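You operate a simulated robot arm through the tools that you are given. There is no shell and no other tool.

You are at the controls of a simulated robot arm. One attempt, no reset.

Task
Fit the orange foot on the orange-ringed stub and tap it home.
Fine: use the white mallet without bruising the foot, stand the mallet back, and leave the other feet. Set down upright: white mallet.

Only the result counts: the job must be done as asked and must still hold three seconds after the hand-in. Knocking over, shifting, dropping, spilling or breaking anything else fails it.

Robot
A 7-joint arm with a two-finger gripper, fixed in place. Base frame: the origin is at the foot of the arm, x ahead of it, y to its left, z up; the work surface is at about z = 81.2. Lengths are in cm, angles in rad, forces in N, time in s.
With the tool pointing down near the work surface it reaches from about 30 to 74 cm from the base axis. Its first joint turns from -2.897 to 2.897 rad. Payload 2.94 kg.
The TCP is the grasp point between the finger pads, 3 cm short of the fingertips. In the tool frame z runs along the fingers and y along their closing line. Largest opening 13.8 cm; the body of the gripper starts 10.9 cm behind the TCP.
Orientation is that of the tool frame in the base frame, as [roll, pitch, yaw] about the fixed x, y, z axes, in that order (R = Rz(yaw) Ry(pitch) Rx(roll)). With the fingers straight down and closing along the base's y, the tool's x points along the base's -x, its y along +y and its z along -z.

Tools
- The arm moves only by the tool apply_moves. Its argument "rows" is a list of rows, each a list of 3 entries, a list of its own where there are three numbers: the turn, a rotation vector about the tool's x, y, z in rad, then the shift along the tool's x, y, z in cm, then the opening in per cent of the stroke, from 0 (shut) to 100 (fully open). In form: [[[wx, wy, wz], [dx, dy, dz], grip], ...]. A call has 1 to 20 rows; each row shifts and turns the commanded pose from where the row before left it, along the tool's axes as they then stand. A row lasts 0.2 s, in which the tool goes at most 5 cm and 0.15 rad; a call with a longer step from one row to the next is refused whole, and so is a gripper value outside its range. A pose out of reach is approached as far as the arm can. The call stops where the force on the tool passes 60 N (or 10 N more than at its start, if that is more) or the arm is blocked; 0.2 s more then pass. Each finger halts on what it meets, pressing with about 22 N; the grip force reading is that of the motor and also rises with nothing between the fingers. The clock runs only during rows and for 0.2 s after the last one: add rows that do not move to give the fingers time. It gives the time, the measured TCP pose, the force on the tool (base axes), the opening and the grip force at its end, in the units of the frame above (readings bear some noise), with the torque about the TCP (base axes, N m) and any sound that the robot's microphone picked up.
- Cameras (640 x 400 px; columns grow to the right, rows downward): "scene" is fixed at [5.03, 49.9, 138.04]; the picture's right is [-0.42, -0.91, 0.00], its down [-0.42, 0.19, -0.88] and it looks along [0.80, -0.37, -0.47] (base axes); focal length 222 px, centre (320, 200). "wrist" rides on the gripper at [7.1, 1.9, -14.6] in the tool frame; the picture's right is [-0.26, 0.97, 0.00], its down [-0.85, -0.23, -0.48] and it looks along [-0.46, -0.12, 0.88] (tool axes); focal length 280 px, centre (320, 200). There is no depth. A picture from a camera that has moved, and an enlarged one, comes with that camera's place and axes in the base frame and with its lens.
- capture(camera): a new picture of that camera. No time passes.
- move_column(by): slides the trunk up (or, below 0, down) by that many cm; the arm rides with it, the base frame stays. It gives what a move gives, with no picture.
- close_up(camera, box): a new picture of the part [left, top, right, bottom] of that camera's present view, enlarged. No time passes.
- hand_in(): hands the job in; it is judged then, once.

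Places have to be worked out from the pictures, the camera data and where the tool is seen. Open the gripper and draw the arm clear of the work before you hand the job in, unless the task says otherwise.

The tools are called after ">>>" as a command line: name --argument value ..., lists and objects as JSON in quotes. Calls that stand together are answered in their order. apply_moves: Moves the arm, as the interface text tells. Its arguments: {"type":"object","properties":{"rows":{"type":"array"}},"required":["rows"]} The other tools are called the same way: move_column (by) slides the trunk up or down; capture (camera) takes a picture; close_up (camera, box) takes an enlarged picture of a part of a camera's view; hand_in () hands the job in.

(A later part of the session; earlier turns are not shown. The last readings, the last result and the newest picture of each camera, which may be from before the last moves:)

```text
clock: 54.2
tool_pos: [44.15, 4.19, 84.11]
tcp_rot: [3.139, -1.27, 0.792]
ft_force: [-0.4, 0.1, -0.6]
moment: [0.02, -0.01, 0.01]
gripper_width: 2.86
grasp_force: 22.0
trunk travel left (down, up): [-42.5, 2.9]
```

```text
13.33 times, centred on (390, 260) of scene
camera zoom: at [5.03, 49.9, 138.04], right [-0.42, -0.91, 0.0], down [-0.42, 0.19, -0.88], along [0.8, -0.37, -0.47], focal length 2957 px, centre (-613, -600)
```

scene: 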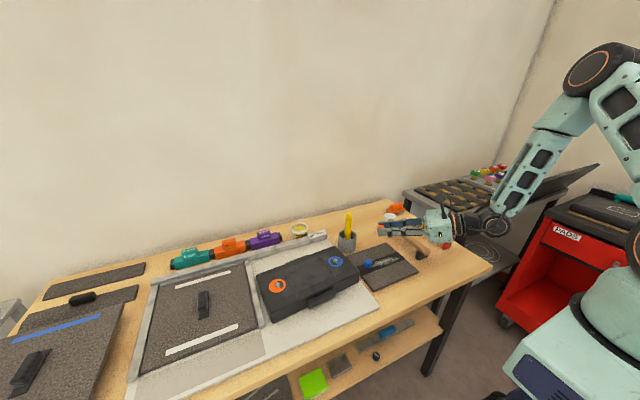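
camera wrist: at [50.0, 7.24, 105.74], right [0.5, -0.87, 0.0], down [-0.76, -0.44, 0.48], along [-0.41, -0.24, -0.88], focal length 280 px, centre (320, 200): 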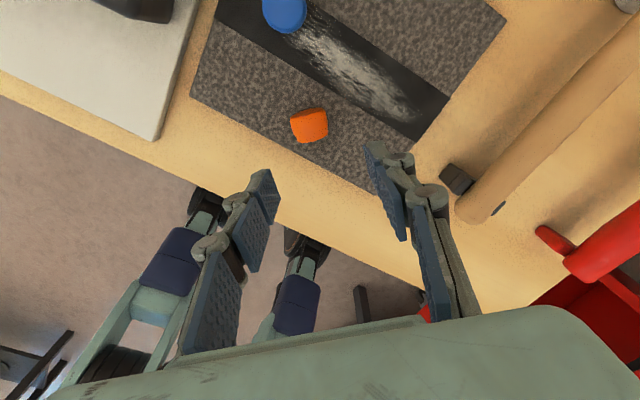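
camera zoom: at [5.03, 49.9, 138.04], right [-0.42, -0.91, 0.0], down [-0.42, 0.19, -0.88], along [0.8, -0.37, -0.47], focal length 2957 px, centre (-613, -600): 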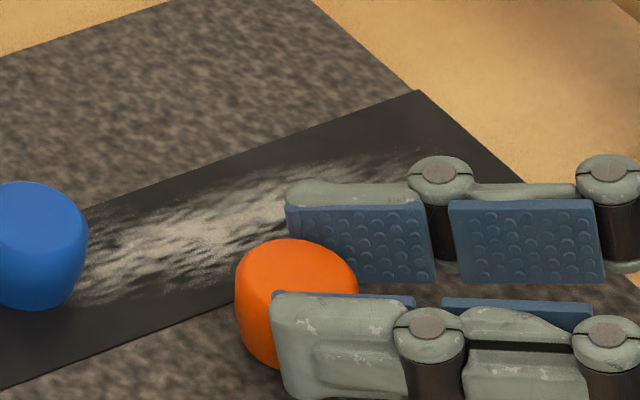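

Not yet touching at z 84.1; I continue in 0.1 cm steps.

>>> apply_moves --rows '[[[0, 0, 0], [-0.096, 0, 0.029], 5], [[0, 0, 0], [-0.096, 0, 0.029], 5], [[0, 0, 0], [0, 0, 0], 5]]'

>>> close_up --camera "scene" --box '[370, 245, 410, 275]'

```text
clock: 55.0
tool_pos: [44.05, 4.17, 83.74]
tcp_rot: [3.138, -1.271, 0.788]
ft_force: [-0.4, -0.2, -0.5]
moment: [-0.02, 0.02, 0.01]
gripper_width: 2.89
grasp_force: 21.9
trunk travel left (down, up): [-42.5, 2.9]
```

```text
13.33 times, centred on (390, 260) of scene
camera zoom: at [5.03, 49.9, 138.04], right [-0.42, -0.91, 0.0], down [-0.42, 0.19, -0.88], along [0.8, -0.37, -0.47], focal length 2957 px, centre (-613, -600)
```

zoom: 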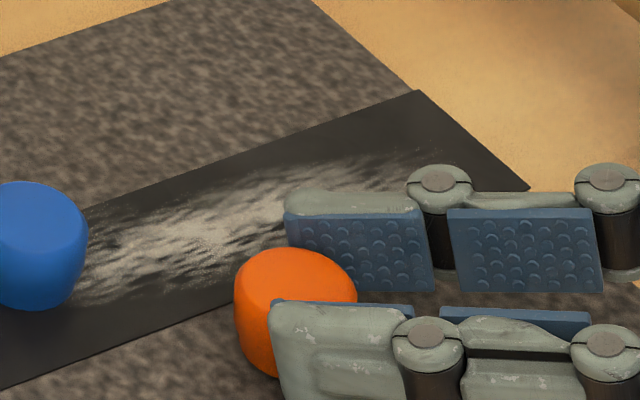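

Still free; another two 0.1 cm steps.

>>> apply_moves --rows '[[[0, 0, 0], [-0.096, 0, 0.029], 5], [[0, 0, 0], [0, 0, 0], 5]]'

>>> apply_moves --rows '[[[0, 0, 0], [-0.096, 0, 0.029], 5], [[0, 0, 0], [0, 0, 0], 5]]'

>>> close_up --camera "scene" --box '[370, 245, 410, 275]'

```text
clock: 55.6
tool_pos: [44.11, 4.16, 83.77]
tcp_rot: [3.136, -1.272, 0.79]
ft_force: [0.5, -1.6, 3.8]
moment: [0.1, -0.15, -0.04]
gripper_width: 2.85
grasp_force: 21.8
trunk travel left (down, up): [-42.5, 2.9]
```

```text
clock: 56.2
tool_pos: [44.11, 4.3, 83.72]
tcp_rot: [3.136, -1.274, 0.791]
ft_force: [0.8, -0.6, 11.0]
moment: [0.3, -0.21, -0.02]
gripper_width: 2.83
grasp_force: 22.1
trunk travel left (down, up): [-42.5, 2.9]
```

```text
13.33 times, centred on (390, 260) of scene
camera zoom: at [5.03, 49.9, 138.04], right [-0.42, -0.91, 0.0], down [-0.42, 0.19, -0.88], along [0.8, -0.37, -0.47], focal length 2957 px, centre (-613, -600)
```

zoom: 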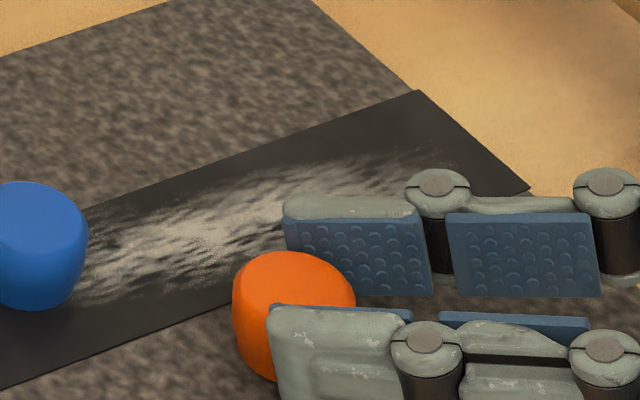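

Touching now (11 N). I ease up by 0.1 cm and open the fingers slowly to leave it standing.

>>> apply_moves --rows '[[[0, 0, 0], [0.096, 0, -0.029], 5], [[0, 0, 0], [0, 0, 0], 18], [[0, 0, 0], [0, 0, 0], 20], [[0, 0, 0], [0, 0, 0], 21], [[0, 0, 0], [0, 0, 0], 22], [[0, 0, 0], [0, 0, 0], 24], [[0, 0, 0], [0, 0, 0], 27], [[0, 0, 0], [0, 0, 0], 31], [[0, 0, 0], [0, 0, 0], 36], [[0, 0, 0], [0, 0, 0], 42], [[0, 0, 0], [0, 0, 0], 42]]'

>>> close_up --camera "scene" --box '[370, 245, 410, 275]'

>>> close_up --camera "wrist" --box '[250, 90, 390, 210]'

```text
clock: 58.6
tool_pos: [44.23, 4.16, 83.76]
tcp_rot: [3.138, -1.273, 0.79]
ft_force: [-1.2, -0.1, -0.3]
moment: [-0.01, 0.03, 0.03]
gripper_width: 5.81
grasp_force: 0.0
trunk travel left (down, up): [-42.5, 2.9]
```

```text
13.33 times, centred on (390, 260) of scene
camera zoom: at [5.03, 49.9, 138.04], right [-0.42, -0.91, 0.0], down [-0.42, 0.19, -0.88], along [0.8, -0.37, -0.47], focal length 2957 px, centre (-613, -600)
```

zoom: 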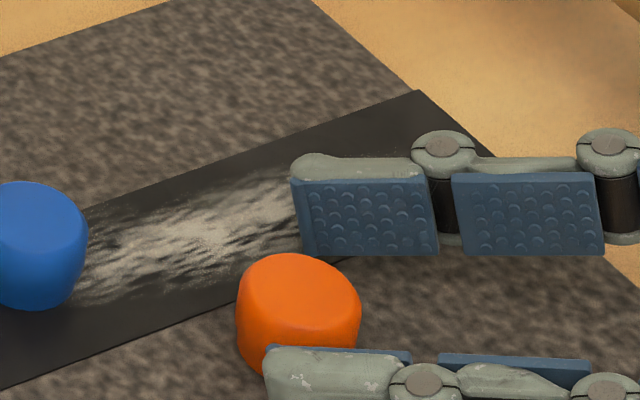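

```text
3.33 times, centred on (320, 150) of wrist
camera zoom: at [37.18, -5.55, 94.87], right [0.63, -0.74, -0.25], down [-0.66, -0.34, -0.67], along [0.41, 0.59, -0.7], focal length 935 px, centre (320, 367)
```

zoom: 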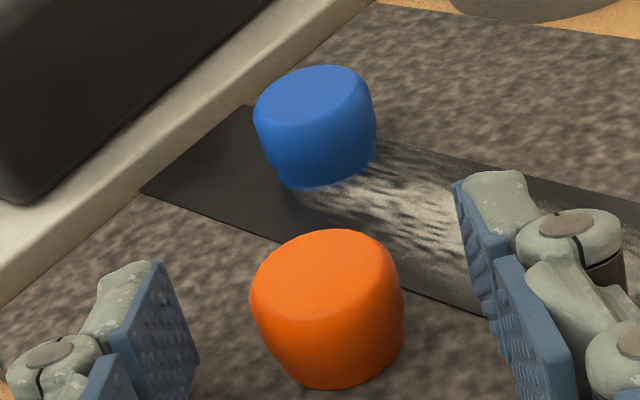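

The orange foot now stands upright, rounded end up like the blue one. I raise the tool, return it to vertical, and turn so the fingers close along x.

>>> apply_moves --rows '[[[0, 0, 0], [0.478, 0, -0.147], 42], [[0, 0, 0], [1.43, 0, -0.44], 42], [[0, 0, 0], [2.87, 0, -0.88], 42], [[0, 0, 0], [2.87, 0, -0.88], 42], [[0, -0.1413, 0], [0, 0, 0], 42], [[0, -0.1413, 0], [0, 0, 0], 42], [[0, -0.1413, 0], [0, 0, 0], 42], [[0, -0.1413, 0], [0, 0, 0], 42], [[0, -0.1413, 0], [0, 0, 0], 42], [[0, -0.1413, 0], [0, 0, 0], 42], [[0, -0.1413, 0], [0, 0, 0], 42], [[0, -0.1413, 0], [0, 0, 0], 42], [[0, -0.1413, 0], [0, 0, 0], 42], [[0, 0, 0], [0, 0, 0], 42]]'

>>> apply_moves --rows '[[[0, 0, -0.131], [0, 0, 0], 42], [[0, 0, -0.131], [0, 0, 0], 42], [[0, 0, -0.131], [0, 0, 0], 42], [[0, 0, -0.131], [0, 0, 0], 42], [[0, 0, -0.131], [0, 0, 0], 42], [[0, 0, -0.131], [0, 0, 0], 42], [[0, 0, 0], [0, 0, 0], 42], [[0, 0, 0], [0, 0, 0], 42]]'

>>> capture --camera "wrist"

>>> close_up --camera "scene" --box '[360, 220, 420, 280]'

```text
clock: 61.6
tool_pos: [44.26, 4.04, 91.78]
tcp_rot: [3.14, 0.003, 0.786]
ft_force: [0.0, 0.1, 0.5]
moment: [-0.02, 0.02, -0.02]
gripper_width: 5.8
grasp_force: 0.0
trunk travel left (down, up): [-42.5, 2.9]
```

```text
clock: 63.4
tool_pos: [44.01, 4.03, 91.97]
tcp_rot: [-3.14, 0.002, 1.574]
ft_force: [0.2, 0.6, 0.7]
moment: [0.01, 0.03, 0.01]
gripper_width: 5.8
grasp_force: 0.0
trunk travel left (down, up): [-42.5, 2.9]
```

```text
taken
camera wrist: at [46.13, 11.3, 106.39], right [0.97, -0.26, 0.0], down [-0.23, -0.85, 0.48], along [-0.12, -0.46, -0.88], focal length 280 px, centre (320, 200)
```

wrist: 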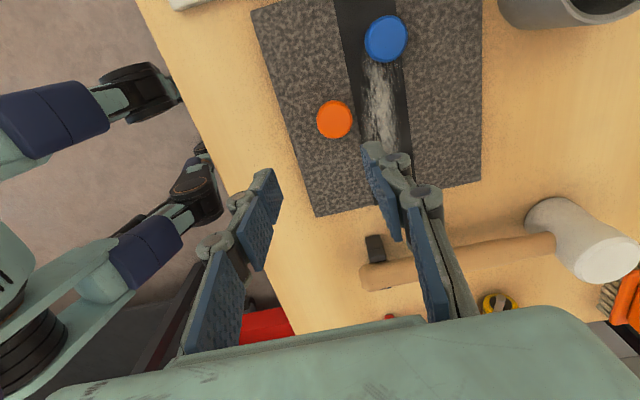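

```text
6.67 times, centred on (390, 250) of scene
camera zoom: at [5.03, 49.9, 138.04], right [-0.42, -0.91, 0.0], down [-0.42, 0.19, -0.88], along [0.8, -0.37, -0.47], focal length 1478 px, centre (-147, -133)
```

zoom: 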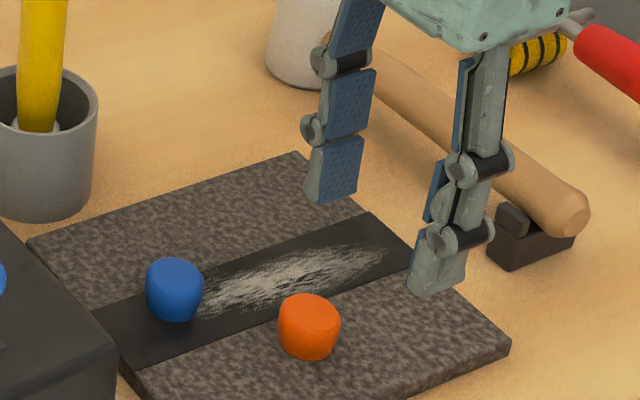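

I measure the foot's new position from this view.

>>> close_up --camera "wrist" --box '[294, 90, 374, 150]'

```text
6.67 times, centred on (334, 120) of wrist
camera zoom: at [46.13, 11.3, 106.39], right [0.97, -0.26, 0.0], down [-0.23, -0.85, 0.48], along [-0.12, -0.46, -0.88], focal length 1869 px, centre (227, 733)
```

zoom: 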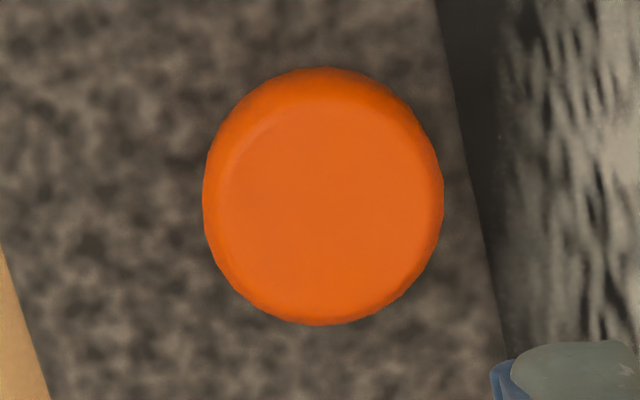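

The foot is about (1.8, 1.95) from the TCP. I move over it, lower to z 88.3 and re-measure.

>>> apply_moves --rows '[[[0, 0, 0], [0.95, 0.9, 1.2], 42], [[0, 0, 0], [0.95, 0.9, 1.2], 42], [[0, 0, 0], [0, 0, 1.2], 42], [[0, 0, 0], [0, 0, 0], 42], [[0, 0, 0], [0, 0, 0], 42]]'

>>> close_up --camera "wrist" --box '[260, 100, 380, 220]'

```text
clock: 64.6
tool_pos: [45.97, 6.19, 88.28]
tcp_rot: [-3.14, 0.001, 1.573]
ft_force: [-0.3, -0.7, 0.4]
moment: [-0.01, -0.02, -0.01]
gripper_width: 5.82
grasp_force: 0.0
trunk travel left (down, up): [-42.5, 2.9]
```

```text
3.33 times, centred on (320, 160) of wrist
camera zoom: at [47.99, 13.28, 102.8], right [0.97, -0.26, 0.0], down [-0.23, -0.85, 0.48], along [-0.12, -0.46, -0.88], focal length 935 px, centre (320, 333)
```

zoom: 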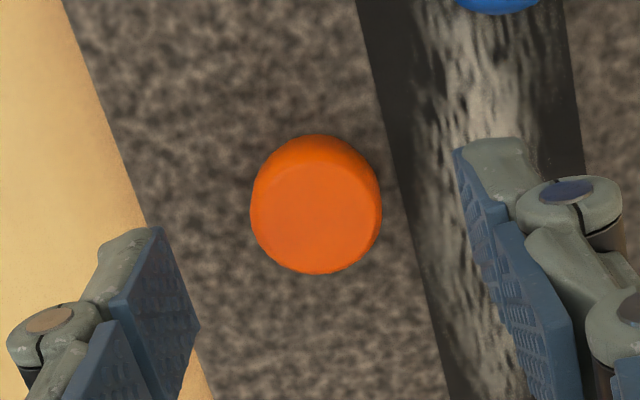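

Centred. I descend to z ≈ 84.9 so the pads cover the foot's full straight section, then close.

>>> apply_moves --rows '[[[0, 0, 0], [0, 0, 1.2], 42], [[0, 0, 0], [0, 0, 1.2], 42], [[0, 0, 0], [0, 0, 0.6], 42], [[0, 0, 0], [0, 0, 0.3], 42], [[0, 0, 0], [0, 0, 0.08], 42], [[0, 0, 0], [0, 0, 0], 42], [[0, 0, 0], [0, 0, 0], 36], [[0, 0, 0], [0, 0, 0], 30], [[0, 0, 0], [0, 0, 0], 25], [[0, 0, 0], [0, 0, 0], 21], [[0, 0, 0], [0, 0, 0], 15], [[0, 0, 0], [0, 0, 0], 8], [[0, 0, 0], [0, 0, 0], 5], [[0, 0, 0], [0, 0, 0], 5]]'

>>> close_up --camera "wrist" --box '[260, 100, 380, 220]'

>>> close_up --camera "scene" --box '[370, 240, 410, 275]'

```text
clock: 67.6
tool_pos: [45.83, 6.12, 84.76]
tcp_rot: [-3.139, 0.0, 1.572]
ft_force: [0.4, 0.6, 0.0]
moment: [0.03, 0.03, -0.02]
gripper_width: 2.82
grasp_force: 21.6
trunk travel left (down, up): [-42.5, 2.9]
```

```text
3.33 times, centred on (320, 160) of wrist
camera zoom: at [47.89, 13.22, 99.35], right [0.97, -0.26, 0.0], down [-0.23, -0.85, 0.48], along [-0.12, -0.46, -0.88], focal length 935 px, centre (320, 333)
```

zoom: 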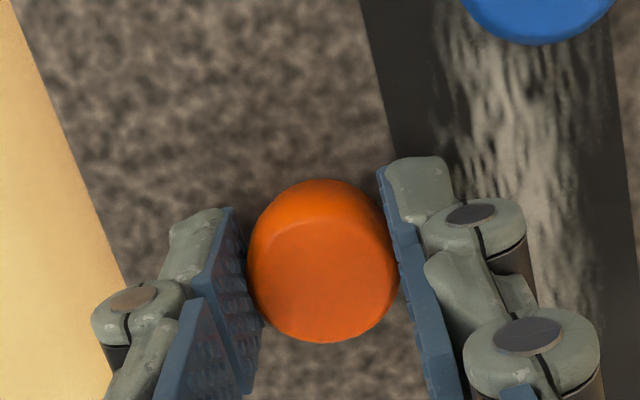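

```text
11.43 times, centred on (390, 258) of scene
camera zoom: at [5.03, 49.9, 138.04], right [-0.42, -0.91, 0.0], down [-0.42, 0.19, -0.88], along [0.8, -0.37, -0.47], focal length 2534 px, centre (-480, -457)
```

zoom: 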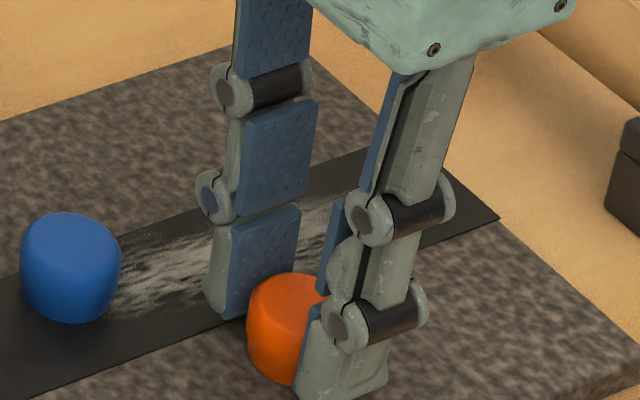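

Gripped at 2.82 cm, well centred. I lift in small steps and check.

>>> apply_moves --rows '[[[0, 0, 0], [0, 0, -0.2], 5], [[0, 0, 0], [0, 0, -0.3], 5], [[0, 0, 0], [0, 0, -0.5], 5], [[0, 0, 0], [0, 0, -1.0], 5], [[0, 0, 0], [0, 0, 0], 5]]'

>>> close_up --camera "wrist" --box '[260, 100, 380, 220]'

>>> close_up --camera "scene" --box '[370, 230, 410, 265]'

```text
clock: 68.8
tool_pos: [45.91, 5.97, 86.95]
tcp_rot: [-3.138, 0.002, 1.574]
ft_force: [-0.4, 0.5, 0.7]
moment: [0.01, 0.04, -0.02]
gripper_width: 2.83
grasp_force: 22.1
trunk travel left (down, up): [-42.5, 2.9]
```

```text
3.33 times, centred on (320, 160) of wrist
camera zoom: at [47.94, 13.15, 101.5], right [0.97, -0.26, 0.0], down [-0.23, -0.85, 0.48], along [-0.12, -0.46, -0.88], focal length 935 px, centre (320, 333)
```

zoom: 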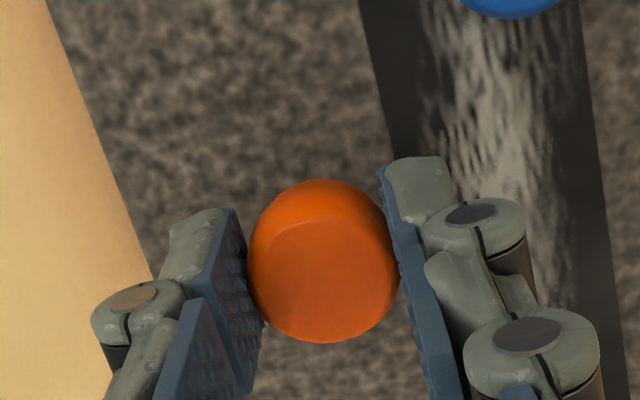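

```text
11.43 times, centred on (390, 248) of scene
camera zoom: at [5.03, 49.9, 138.04], right [-0.42, -0.91, 0.0], down [-0.42, 0.19, -0.88], along [0.8, -0.37, -0.47], focal length 2534 px, centre (-480, -343)
```

zoom: 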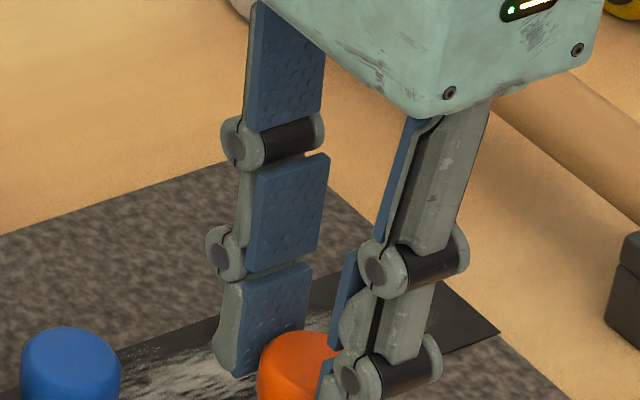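

The foot is firmly held. I lift to z ≈ 102 and carry it toward the orange stub, stopping short so the stub remains visible.

>>> apply_moves --rows '[[[0, 0, 0], [0, 0, -2], 5], [[0, 0, 0], [0, 0, -3.3], 5], [[0, 0, 0], [0, 0, -3.3], 5], [[0, 0, 0], [0, 0, -3.3], 5], [[0, 0, 0], [0, 0, -3.1], 5], [[0, 0, 0], [2, 0.3, 0], 5], [[0, 0, 0], [3.5, 0.5, 0], 5], [[0, 0, 0], [3.5, 0.5, 0], 5], [[0, 0, 0], [3.5, 0.5, 0], 5], [[0, 0, 0], [3.5, 0.5, 0], 5], [[0, 0, 0], [3.5, 0.5, 0], 5], [[0, 0, 0], [3.5, 0.5, 0], 5], [[0, 0, 0], [3.5, 0.5, 0], 5], [[0, 0, 0], [3.5, 0.5, 0], 5], [[0, 0, 0], [3.5, 0.4, 0], 5], [[0, 0, 0], [0, 0, 0], 5], [[0, 0, 0], [0, 0, 0], 5]]'

>>> capture --camera "wrist"

>>> capture --camera "scene"

```text
clock: 72.4
tool_pos: [50.62, 39.56, 101.83]
tcp_rot: [-3.14, 0.002, 1.572]
ft_force: [-0.5, -0.7, -0.2]
moment: [0.0, 0.01, -0.04]
gripper_width: 2.83
grasp_force: 22.0
trunk travel left (down, up): [-42.5, 2.9]
```

```text
taken
camera wrist: at [52.66, 46.73, 116.33], right [0.97, -0.26, 0.0], down [-0.23, -0.85, 0.48], along [-0.12, -0.46, -0.88], focal length 280 px, centre (320, 200)
```

wrist: 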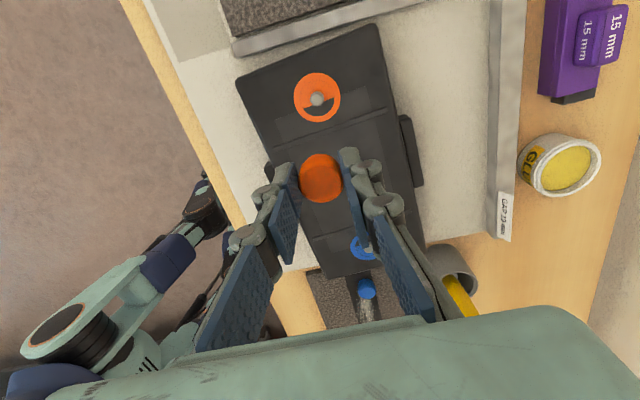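

```text
taken
```

scene: 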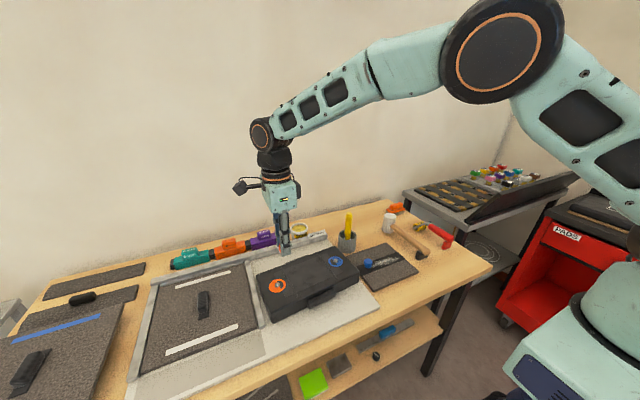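

The stub is in view. I zoom to locate it precisely.

>>> close_up --camera "wrist" --box '[285, 68, 349, 128]'

>>> close_up --camera "scene" --box '[262, 270, 294, 300]'

```text
6.67 times, centred on (317, 98) of wrist
camera zoom: at [52.66, 46.73, 116.33], right [0.97, -0.26, 0.0], down [-0.23, -0.85, 0.48], along [-0.12, -0.46, -0.88], focal length 1869 px, centre (340, 880)
```

zoom: 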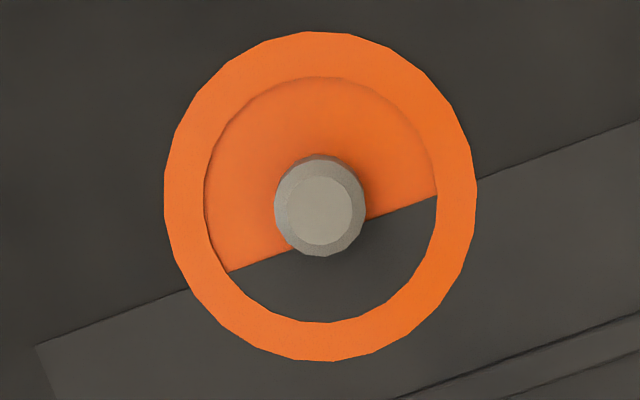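

```text
13.33 times, centred on (278, 285) of scene
camera zoom: at [5.03, 49.9, 138.04], right [-0.42, -0.91, 0.0], down [-0.42, 0.19, -0.88], along [0.8, -0.37, -0.47], focal length 2957 px, centre (880, -933)
```

zoom: 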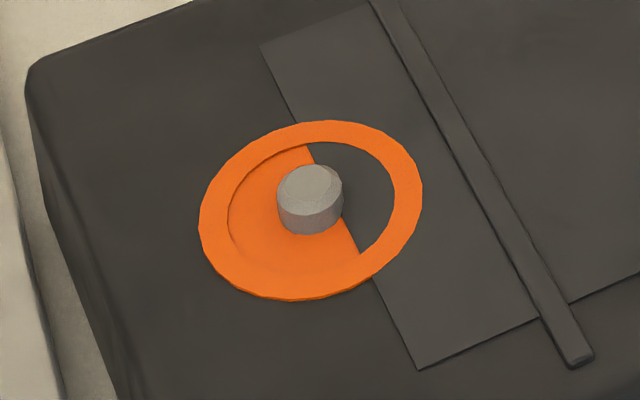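

The stub measures about (0.45, 2.9) from the TCP and is about 1.3 cm wide and 0.8–1 cm tall. I lower to z ≈ 93 keeping short of it and re-measure from closer.

>>> apply_moves --rows '[[[0, 0, 0], [0, 0.45, 2.0], 5], [[0, 0, 0], [0, 0, 2.5], 5], [[0, 0, 0], [0, 0, 2.5], 5], [[0, 0, 0], [0, 0, 1.8], 5], [[0, 0, 0], [0, 0, 0], 5], [[0, 0, 0], [0, 0, 0], 5]]'

>>> close_up --camera "wrist" --box '[270, 60, 370, 210]'

>>> close_up --camera "scene" --box '[255, 240, 305, 300]'

```text
clock: 73.8
tool_pos: [51.19, 39.77, 92.9]
tcp_rot: [-3.141, 0.002, 1.572]
ft_force: [0.3, 0.3, 0.2]
moment: [0.02, 0.01, 0.0]
gripper_width: 2.84
grasp_force: 22.0
trunk travel left (down, up): [-42.5, 2.9]
```

```text
2.67 times, centred on (320, 135) of wrist
camera zoom: at [53.09, 46.82, 107.54], right [0.97, -0.26, 0.0], down [-0.23, -0.85, 0.48], along [-0.12, -0.46, -0.88], focal length 748 px, centre (320, 373)
```

zoom: 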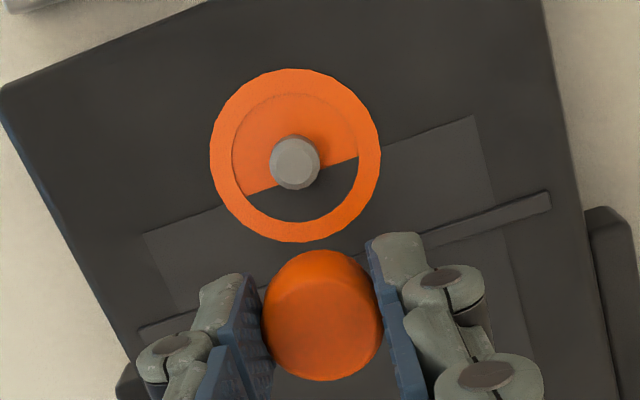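

```text
6.67 times, centred on (280, 270) of scene
camera zoom: at [5.03, 49.9, 138.04], right [-0.42, -0.91, 0.0], down [-0.42, 0.19, -0.88], along [0.8, -0.37, -0.47], focal length 1478 px, centre (587, -267)
```

zoom: 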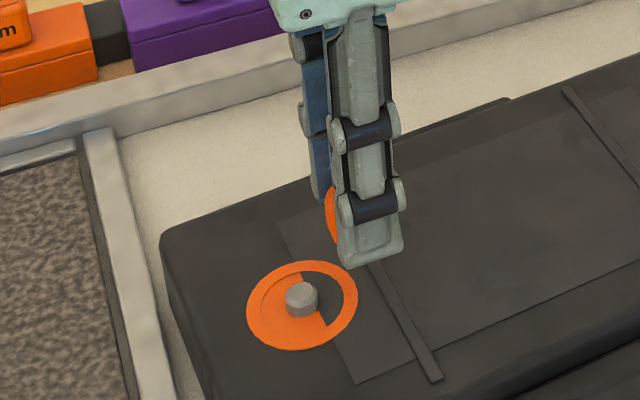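

The stub computes consistently to (51.24, 42.52), i.e. (0.05, 2.8) from the TCP. I move above it at this height and check the alignment in both views.

>>> apply_moves --rows '[[[0, 0, 0], [1.0, 0.05, 0], 5], [[0, 0, 0], [1.0, 0, 0], 5], [[0, 0, 0], [0.8, 0, 0], 5], [[0, 0, 0], [0, 0, 0], 5], [[0, 0, 0], [0, 0, 0], 5]]'

>>> close_up --camera "wrist" --box '[270, 90, 370, 210]'

>>> close_up --camera "scene" --box '[255, 240, 305, 300]'

```text
clock: 75.0
tool_pos: [51.09, 42.45, 93.05]
tcp_rot: [-3.14, 0.002, 1.575]
ft_force: [0.4, 0.0, -0.6]
moment: [0.01, -0.02, -0.03]
gripper_width: 2.86
grasp_force: 22.1
trunk travel left (down, up): [-42.5, 2.9]
```

```text
3.33 times, centred on (320, 150) of wrist
camera zoom: at [53.08, 49.47, 107.6], right [0.97, -0.26, 0.0], down [-0.23, -0.85, 0.48], along [-0.12, -0.46, -0.88], focal length 935 px, centre (320, 367)
```

zoom: 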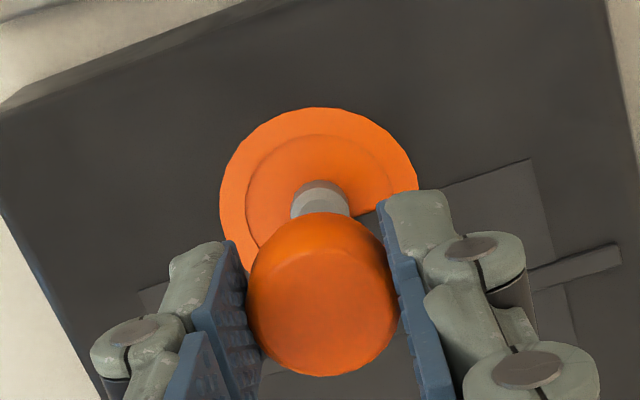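

```text
6.67 times, centred on (280, 270) of scene
camera zoom: at [5.03, 49.9, 138.04], right [-0.42, -0.91, 0.0], down [-0.42, 0.19, -0.88], along [0.8, -0.37, -0.47], focal length 1478 px, centre (587, -267)
```

zoom: 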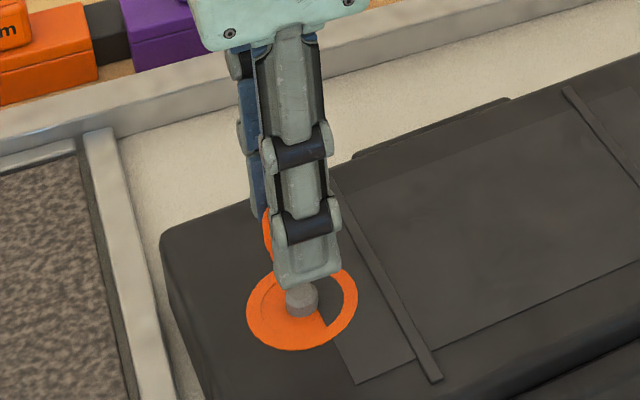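

Both views show alignment within about 0.1 cm. I apply a small +y correction and lower to just above the stub.

>>> apply_moves --rows '[[[0, 0, 0], [0.07, 0, 0.6], 5], [[0, 0, 0], [0, 0, 0.7], 5], [[0, 0, 0], [0, 0, 0.5], 5], [[0, 0, 0], [0, 0, 0], 5], [[0, 0, 0], [0, 0, 0], 5]]'

>>> close_up --camera "scene" --box '[260, 255, 300, 295]'

>>> close_up --camera "wrist" --box '[270, 90, 370, 210]'

```text
clock: 76.2
tool_pos: [51.04, 42.29, 91.26]
tcp_rot: [-3.141, 0.002, 1.572]
ft_force: [0.2, 0.3, -0.1]
moment: [-0.01, 0.01, 0.02]
gripper_width: 2.83
grasp_force: 21.8
trunk travel left (down, up): [-42.5, 2.9]
```

```text
10.00 times, centred on (280, 275) of scene
camera zoom: at [5.03, 49.9, 138.04], right [-0.42, -0.91, 0.0], down [-0.42, 0.19, -0.88], along [0.8, -0.37, -0.47], focal length 2218 px, centre (720, -550)
```

zoom: 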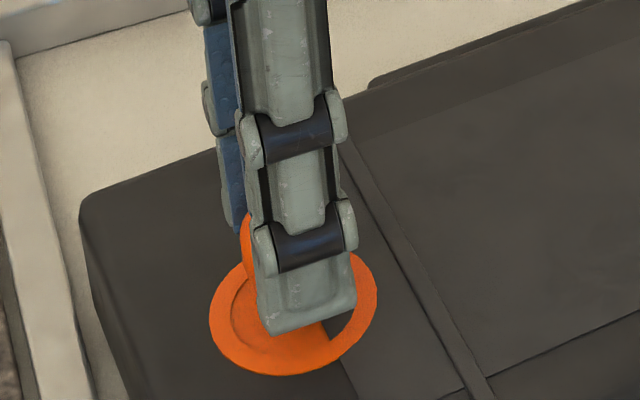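

```text
3.33 times, centred on (320, 150) of wrist
camera zoom: at [53.0, 49.5, 105.72], right [0.97, -0.26, 0.0], down [-0.23, -0.85, 0.48], along [-0.12, -0.46, -0.88], focal length 935 px, centre (320, 367)
```

zoom: 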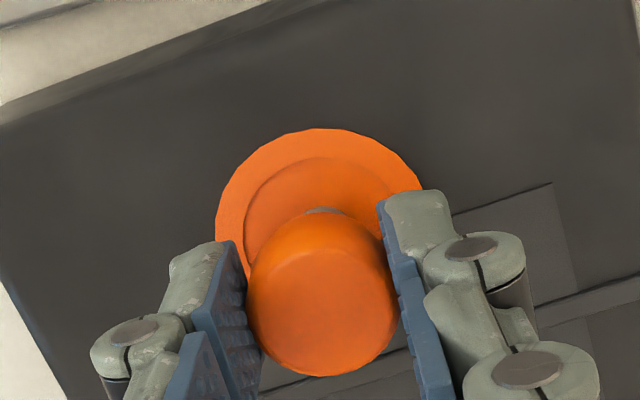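

Still aligned (ring centre directly under the TCP within 0.05 cm). I lower in small steps to feel the stub.

>>> apply_moves --rows '[[[0, 0, 0], [0, 0, 0.2], 5], [[0, 0, 0], [0, 0, 0.2], 5], [[0, 0, 0], [0, 0, 0.15], 5], [[0, 0, 0], [0, 0, 0], 5]]'

>>> apply_moves --rows '[[[0, 0, 0], [0, 0, 0.15], 5], [[0, 0, 0], [0, 0, 0.1], 5], [[0, 0, 0], [0, 0, 0], 5]]'

```text
clock: 77.2
tool_pos: [50.99, 42.46, 90.52]
tcp_rot: [-3.14, 0.002, 1.572]
ft_force: [-1.8, 0.6, 3.1]
moment: [-0.02, 0.07, 0.06]
gripper_width: 2.82
grasp_force: 22.0
trunk travel left (down, up): [-42.5, 2.9]
```

```text
clock: 78.0
tool_pos: [50.88, 42.5, 90.64]
tcp_rot: [3.14, -0.002, 1.572]
ft_force: [-5.5, -0.4, 16.6]
moment: [-0.08, 0.17, 0.03]
gripper_width: 2.84
grasp_force: 21.7
trunk travel left (down, up): [-42.5, 2.9]
```

Contact at z ≈ 90.6 with 16.6 N up and -5.5 N in x, suggesting the foot sits slightly too far in +x. I look at both views before adjusting.

>>> close_up --camera "scene" --box '[260, 255, 300, 295]'

>>> close_up --camera "wrist" --box '[270, 90, 370, 210]'

```text
10.00 times, centred on (280, 275) of scene
camera zoom: at [5.03, 49.9, 138.04], right [-0.42, -0.91, 0.0], down [-0.42, 0.19, -0.88], along [0.8, -0.37, -0.47], focal length 2218 px, centre (720, -550)
```

zoom: 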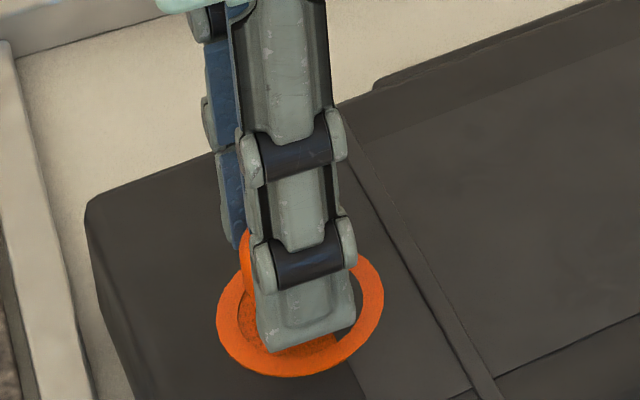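

```text
3.33 times, centred on (320, 150) of wrist
camera zoom: at [52.92, 49.54, 105.18], right [0.97, -0.26, 0.0], down [-0.23, -0.85, 0.47], along [-0.12, -0.46, -0.88], focal length 935 px, centre (320, 367)
```

zoom: 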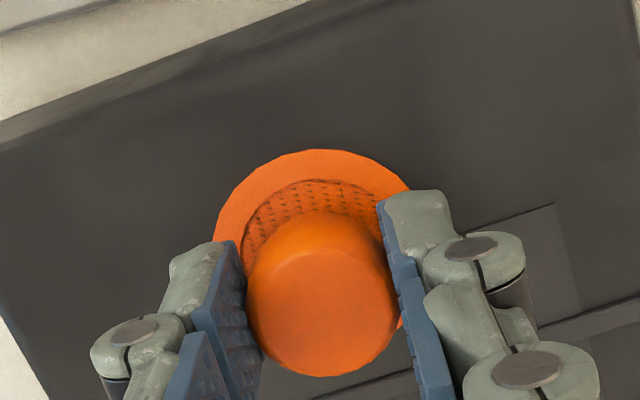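

The ring seems to have shifted slightly in the picture under the push. I back off 0.6 cm and check whether the box really moved.

>>> apply_moves --rows '[[[0, 0, 0], [0, 0, -0.2], 5], [[0, 0, 0], [0, 0, -0.3], 5], [[0, 0, 0], [0, 0, -0.3], 5], [[0, 0, 0], [0, 0, 0], 5], [[0, 0, 0], [0, 0, 0], 5]]'

>>> close_up --camera "scene" --box '[260, 255, 300, 295]'

>>> close_up --camera "wrist" --box '[270, 90, 370, 210]'

>>> close_up --camera "scene" --box '[250, 245, 360, 325]'

```text
clock: 79.2
tool_pos: [51.05, 42.51, 90.99]
tcp_rot: [-3.14, 0.004, 1.572]
ft_force: [0.6, -0.1, -6.1]
moment: [0.2, -0.01, 0.0]
gripper_width: 2.85
grasp_force: 21.9
trunk travel left (down, up): [-42.5, 2.9]
```

```text
10.00 times, centred on (280, 275) of scene
camera zoom: at [5.03, 49.9, 138.04], right [-0.42, -0.91, 0.0], down [-0.42, 0.19, -0.88], along [0.8, -0.37, -0.47], focal length 2218 px, centre (720, -550)
```

zoom: 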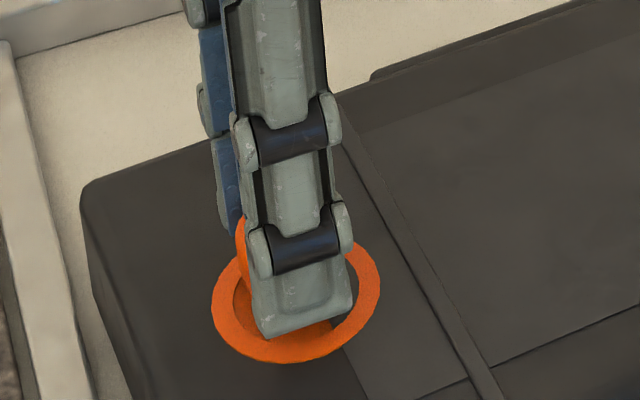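

```text
3.33 times, centred on (320, 150) of wrist
camera zoom: at [53.06, 49.64, 105.62], right [0.97, -0.26, 0.0], down [-0.23, -0.85, 0.48], along [-0.13, -0.46, -0.88], focal length 935 px, centre (320, 367)
```

zoom: 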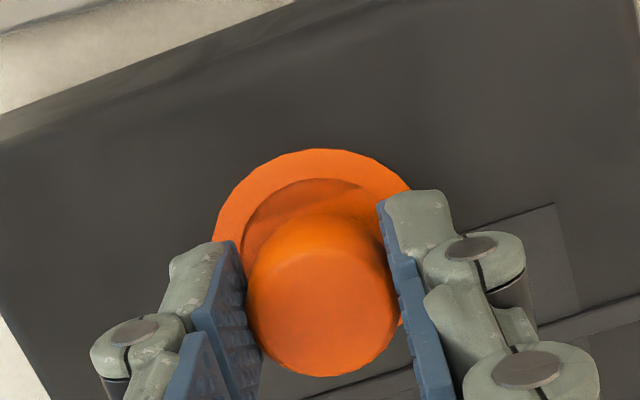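

```text
5.00 times, centred on (305, 285) of scene
camera zoom: at [5.03, 49.9, 138.04], right [-0.42, -0.91, 0.0], down [-0.42, 0.19, -0.88], along [0.8, -0.37, -0.47], focal length 1109 px, centre (395, -225)
```

zoom: 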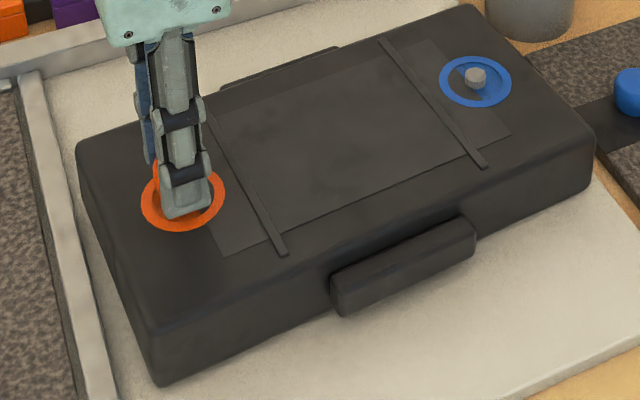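

The force reads -6 N and the ring stays fixed relative to the gripper: the foot has already slipped onto the stub and I was lifting the box end. I lower back so the box sits down again.

>>> apply_moves --rows '[[[0, 0, 0], [0, 0, 0.15], 5], [[0, 0, 0], [0, 0, 0.15], 5], [[0, 0, 0], [0, 0, 0.1], 5], [[0, 0, 0], [0, 0, 0], 5]]'

>>> close_up --camera "scene" --box '[260, 255, 300, 295]'

>>> close_up --camera "wrist" --box '[270, 90, 370, 210]'

```text
clock: 80.2
tool_pos: [50.99, 42.59, 90.69]
tcp_rot: [-3.141, 0.002, 1.574]
ft_force: [-0.8, 1.0, -3.0]
moment: [0.02, 0.01, 0.05]
gripper_width: 2.85
grasp_force: 21.8
trunk travel left (down, up): [-42.5, 2.9]
```

```text
10.00 times, centred on (280, 275) of scene
camera zoom: at [5.03, 49.9, 138.04], right [-0.42, -0.91, 0.0], down [-0.42, 0.19, -0.88], along [0.8, -0.37, -0.47], focal length 2218 px, centre (720, -550)
```

zoom: 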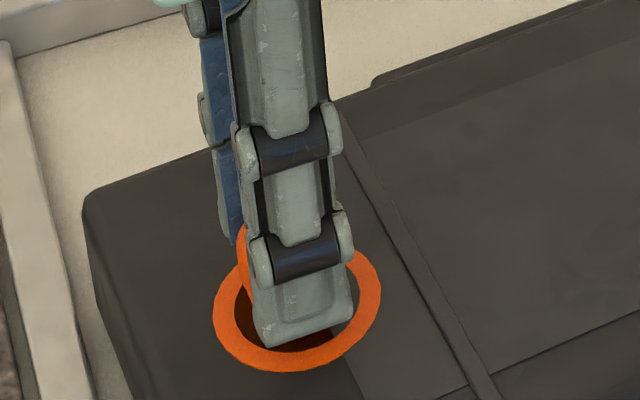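

```text
3.33 times, centred on (320, 150) of wrist
camera zoom: at [53.05, 49.64, 105.29], right [0.97, -0.26, 0.0], down [-0.23, -0.85, 0.48], along [-0.12, -0.46, -0.88], focal length 935 px, centre (320, 367)
```

zoom: 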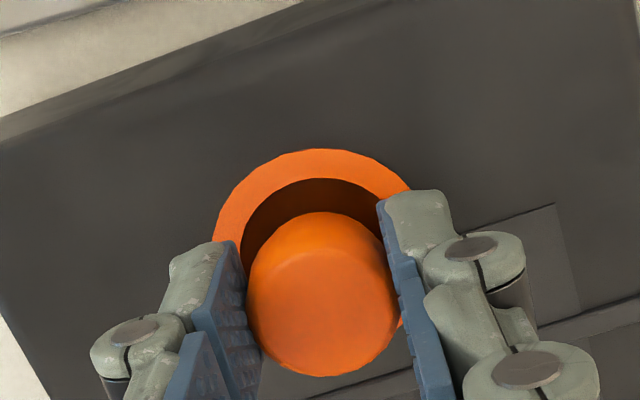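

Almost seated (still -3 N of pull). I lower another 0.15 cm in small steps.

>>> apply_moves --rows '[[[0, 0, 0], [0, 0, 0.08], 5], [[0, 0, 0], [0, 0, 0], 5]]'

>>> apply_moves --rows '[[[0, 0, 0], [0, 0, 0.07], 5], [[0, 0, 0], [0, 0, 0], 5]]'

>>> close_up --camera "scene" --box '[260, 255, 300, 295]'

```text
clock: 80.8
tool_pos: [51.08, 42.57, 90.71]
tcp_rot: [-3.139, 0.001, 1.574]
ft_force: [-1.0, 1.3, -2.1]
moment: [-0.01, -0.03, 0.03]
gripper_width: 2.83
grasp_force: 21.9
trunk travel left (down, up): [-42.5, 2.9]
```

```text
clock: 81.4
tool_pos: [51.11, 42.51, 90.55]
tcp_rot: [-3.14, 0.002, 1.572]
ft_force: [0.2, 1.0, -0.9]
moment: [-0.01, 0.02, -0.01]
gripper_width: 2.82
grasp_force: 22.5
trunk travel left (down, up): [-42.5, 2.9]
```

```text
10.00 times, centred on (280, 275) of scene
camera zoom: at [5.03, 49.9, 138.04], right [-0.42, -0.91, 0.0], down [-0.42, 0.19, -0.88], along [0.8, -0.37, -0.47], focal length 2218 px, centre (720, -550)
```

zoom: 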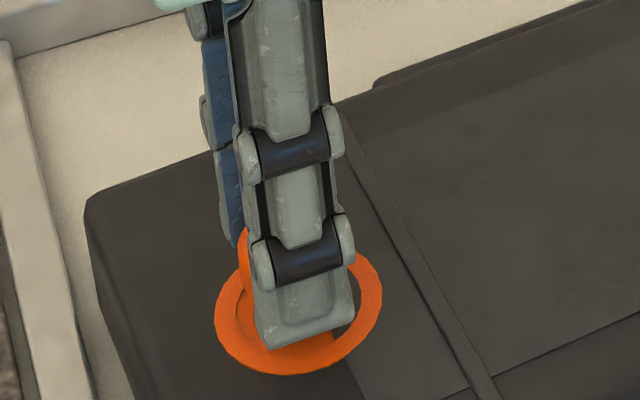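

Forces are near zero, so the box is resting again. I open the fingers slowly and leave the foot on the stub.

>>> apply_moves --rows '[[[0, 0, 0], [0, 0, 0], 16], [[0, 0, 0], [0, 0, 0], 19], [[0, 0, 0], [0, 0, 0], 21], [[0, 0, 0], [0, 0, 0], 22], [[0, 0, 0], [0, 0, 0], 24], [[0, 0, 0], [0, 0, 0], 27], [[0, 0, 0], [0, 0, 0], 31], [[0, 0, 0], [0, 0, 0], 36], [[0, 0, 0], [0, 0, 0], 36]]'

>>> close_up --camera "scene" --box '[260, 255, 300, 295]'

>>> close_up --camera "wrist" --box '[270, 90, 370, 210]'

```text
clock: 83.4
tool_pos: [51.16, 42.46, 90.66]
tcp_rot: [-3.14, 0.003, 1.571]
ft_force: [-0.4, 0.7, 0.7]
moment: [-0.01, -0.04, -0.01]
gripper_width: 5.01
grasp_force: 0.1
trunk travel left (down, up): [-42.5, 2.9]
```

```text
10.00 times, centred on (280, 275) of scene
camera zoom: at [5.03, 49.9, 138.04], right [-0.42, -0.91, 0.0], down [-0.42, 0.19, -0.88], along [0.8, -0.37, -0.47], focal length 2218 px, centre (720, -550)
```

zoom: 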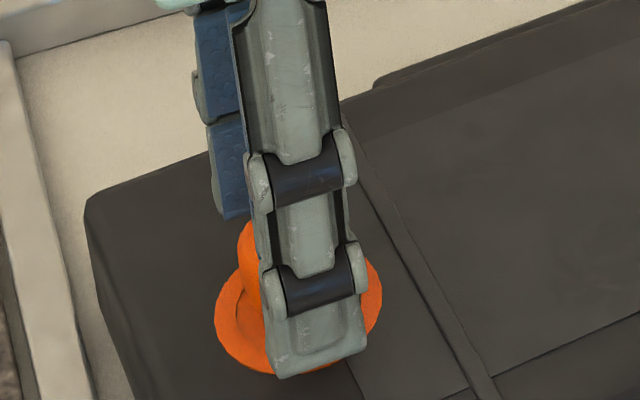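

```text
3.33 times, centred on (320, 150) of wrist
camera zoom: at [53.05, 49.58, 105.19], right [0.97, -0.26, 0.0], down [-0.23, -0.85, 0.48], along [-0.12, -0.46, -0.88], focal length 935 px, centre (320, 367)
```

zoom: 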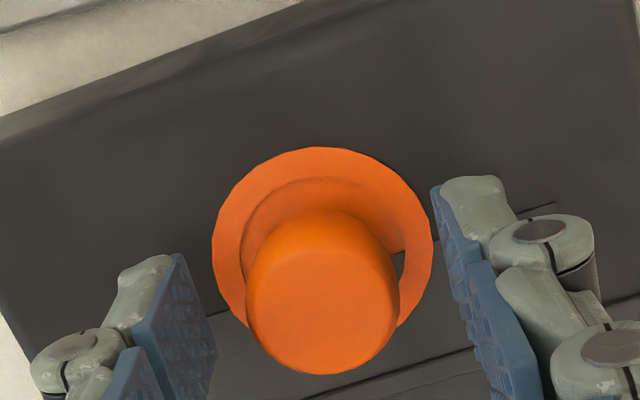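

The foot remains on the stub. I raise the gripper straight up clear and inspect.

>>> apply_moves --rows '[[[0, 0, 0], [0, 0, -0.3], 36], [[0, 0, 0], [0, 0, -1.0], 36], [[0, 0, 0], [0, 0, -2.0], 36], [[0, 0, 0], [0, 0, -3.0], 36], [[0, 0, 0], [0, 0, -4.0], 36], [[0, 0, 0], [0, 0, -4.0], 36], [[0, 0, 0], [0, 0, 0], 36]]'

>>> close_up --camera "scene" --box '[262, 265, 294, 295]'

>>> close_up --camera "wrist" --box '[270, 90, 370, 210]'

>>> close_up --camera "scene" --box '[250, 245, 360, 325]'

```text
clock: 85.0
tool_pos: [51.06, 42.56, 105.1]
tcp_rot: [-3.14, 0.001, 1.574]
ft_force: [-0.4, -0.3, 0.1]
moment: [0.01, 0.02, -0.01]
gripper_width: 4.96
grasp_force: 0.1
trunk travel left (down, up): [-42.5, 2.9]
```

```text
13.33 times, centred on (278, 280) of scene
camera zoom: at [5.03, 49.9, 138.04], right [-0.42, -0.91, 0.0], down [-0.42, 0.19, -0.88], along [0.8, -0.37, -0.47], focal length 2957 px, centre (880, -867)
```

zoom: 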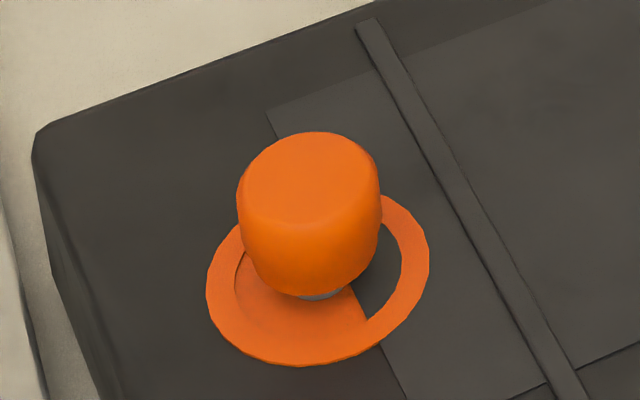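

```text
3.33 times, centred on (320, 150) of wrist
camera zoom: at [53.02, 49.63, 119.71], right [0.97, -0.26, 0.0], down [-0.23, -0.85, 0.48], along [-0.12, -0.46, -0.88], focal length 935 px, centre (320, 367)
```

zoom: 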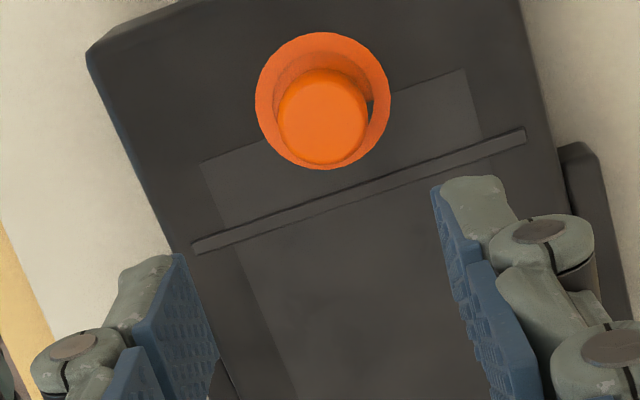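

```text
5.00 times, centred on (305, 285) of scene
camera zoom: at [5.03, 49.9, 138.04], right [-0.42, -0.91, 0.0], down [-0.42, 0.19, -0.88], along [0.8, -0.37, -0.47], focal length 1109 px, centre (395, -225)
```

zoom: 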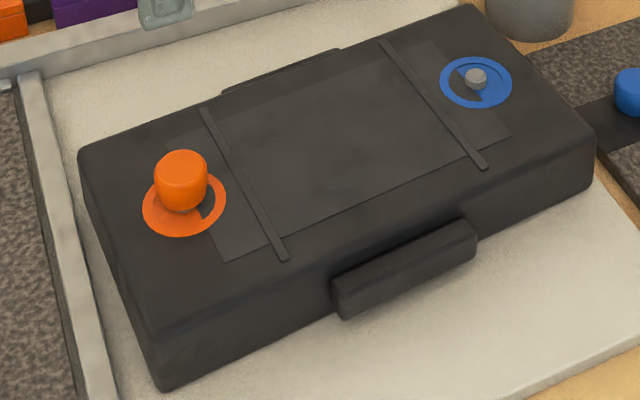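

The foot stands upright on the stub with a gap still to close, and the box has shifted only about 0.15 cm. Next is the mallet: I turn the gripper back so the fingers close along y, then travel high toward the mallet.

>>> apply_moves --rows '[[[0, 0, -0.1428], [0, 0, 0], 36], [[0, 0, -0.1428], [0, 0, 0], 36], [[0, 0, -0.1428], [0, 0, 0], 36], [[0, 0, -0.1428], [0, 0, 0], 36], [[0, 0, -0.1428], [0, 0, 0], 36], [[0, 0, -0.1428], [0, 0, 0], 36], [[0, 0, -0.1428], [0, 0, 0], 36], [[0, 0, -0.1428], [0, 0, 0], 36], [[0, 0, -0.1428], [0, 0, 0], 36], [[0, 0, -0.1428], [0, 0, 0], 36], [[0, 0, -0.1428], [0, 0, 0], 36], [[0, 0, 0], [0, 0, 0], 36]]'

>>> close_up --camera "wrist" --box '[270, 60, 370, 210]'

>>> capture --camera "wrist"

```text
clock: 87.6
tool_pos: [51.11, 42.63, 104.85]
tcp_rot: [3.142, 0.0, -3.138]
ft_force: [-0.9, -0.5, 0.8]
moment: [-0.01, 0.0, -0.01]
gripper_width: 4.98
grasp_force: 0.1
trunk travel left (down, up): [-42.5, 2.9]
```

```text
2.67 times, centred on (320, 135) of wrist
camera zoom: at [44.08, 44.46, 119.48], right [0.26, 0.97, 0.0], down [0.85, -0.23, 0.48], along [0.46, -0.12, -0.88], focal length 748 px, centre (320, 373)
```

zoom: 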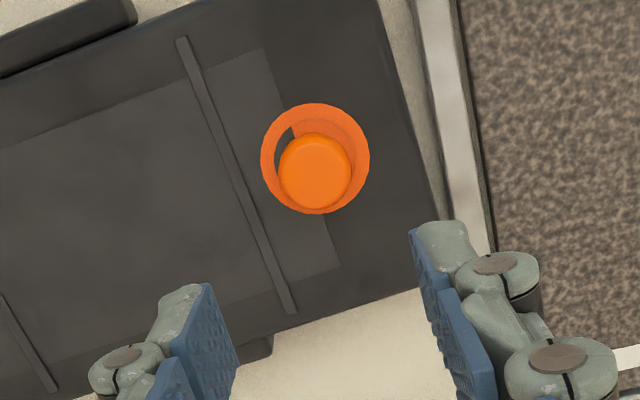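

```text
taken
camera wrist: at [44.08, 44.46, 119.48], right [0.26, 0.97, 0.0], down [0.85, -0.23, 0.48], along [0.46, -0.12, -0.88], focal length 280 px, centre (320, 200)
```

wrist: 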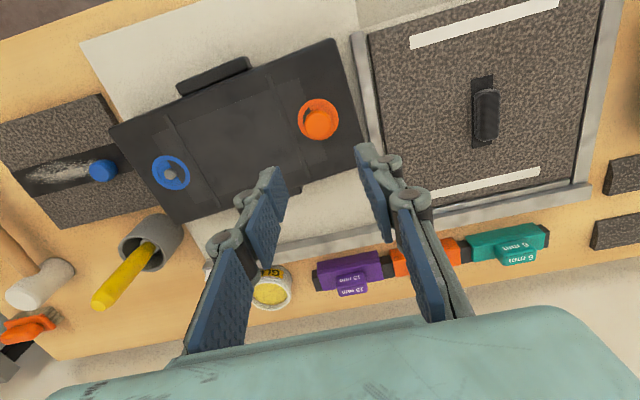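

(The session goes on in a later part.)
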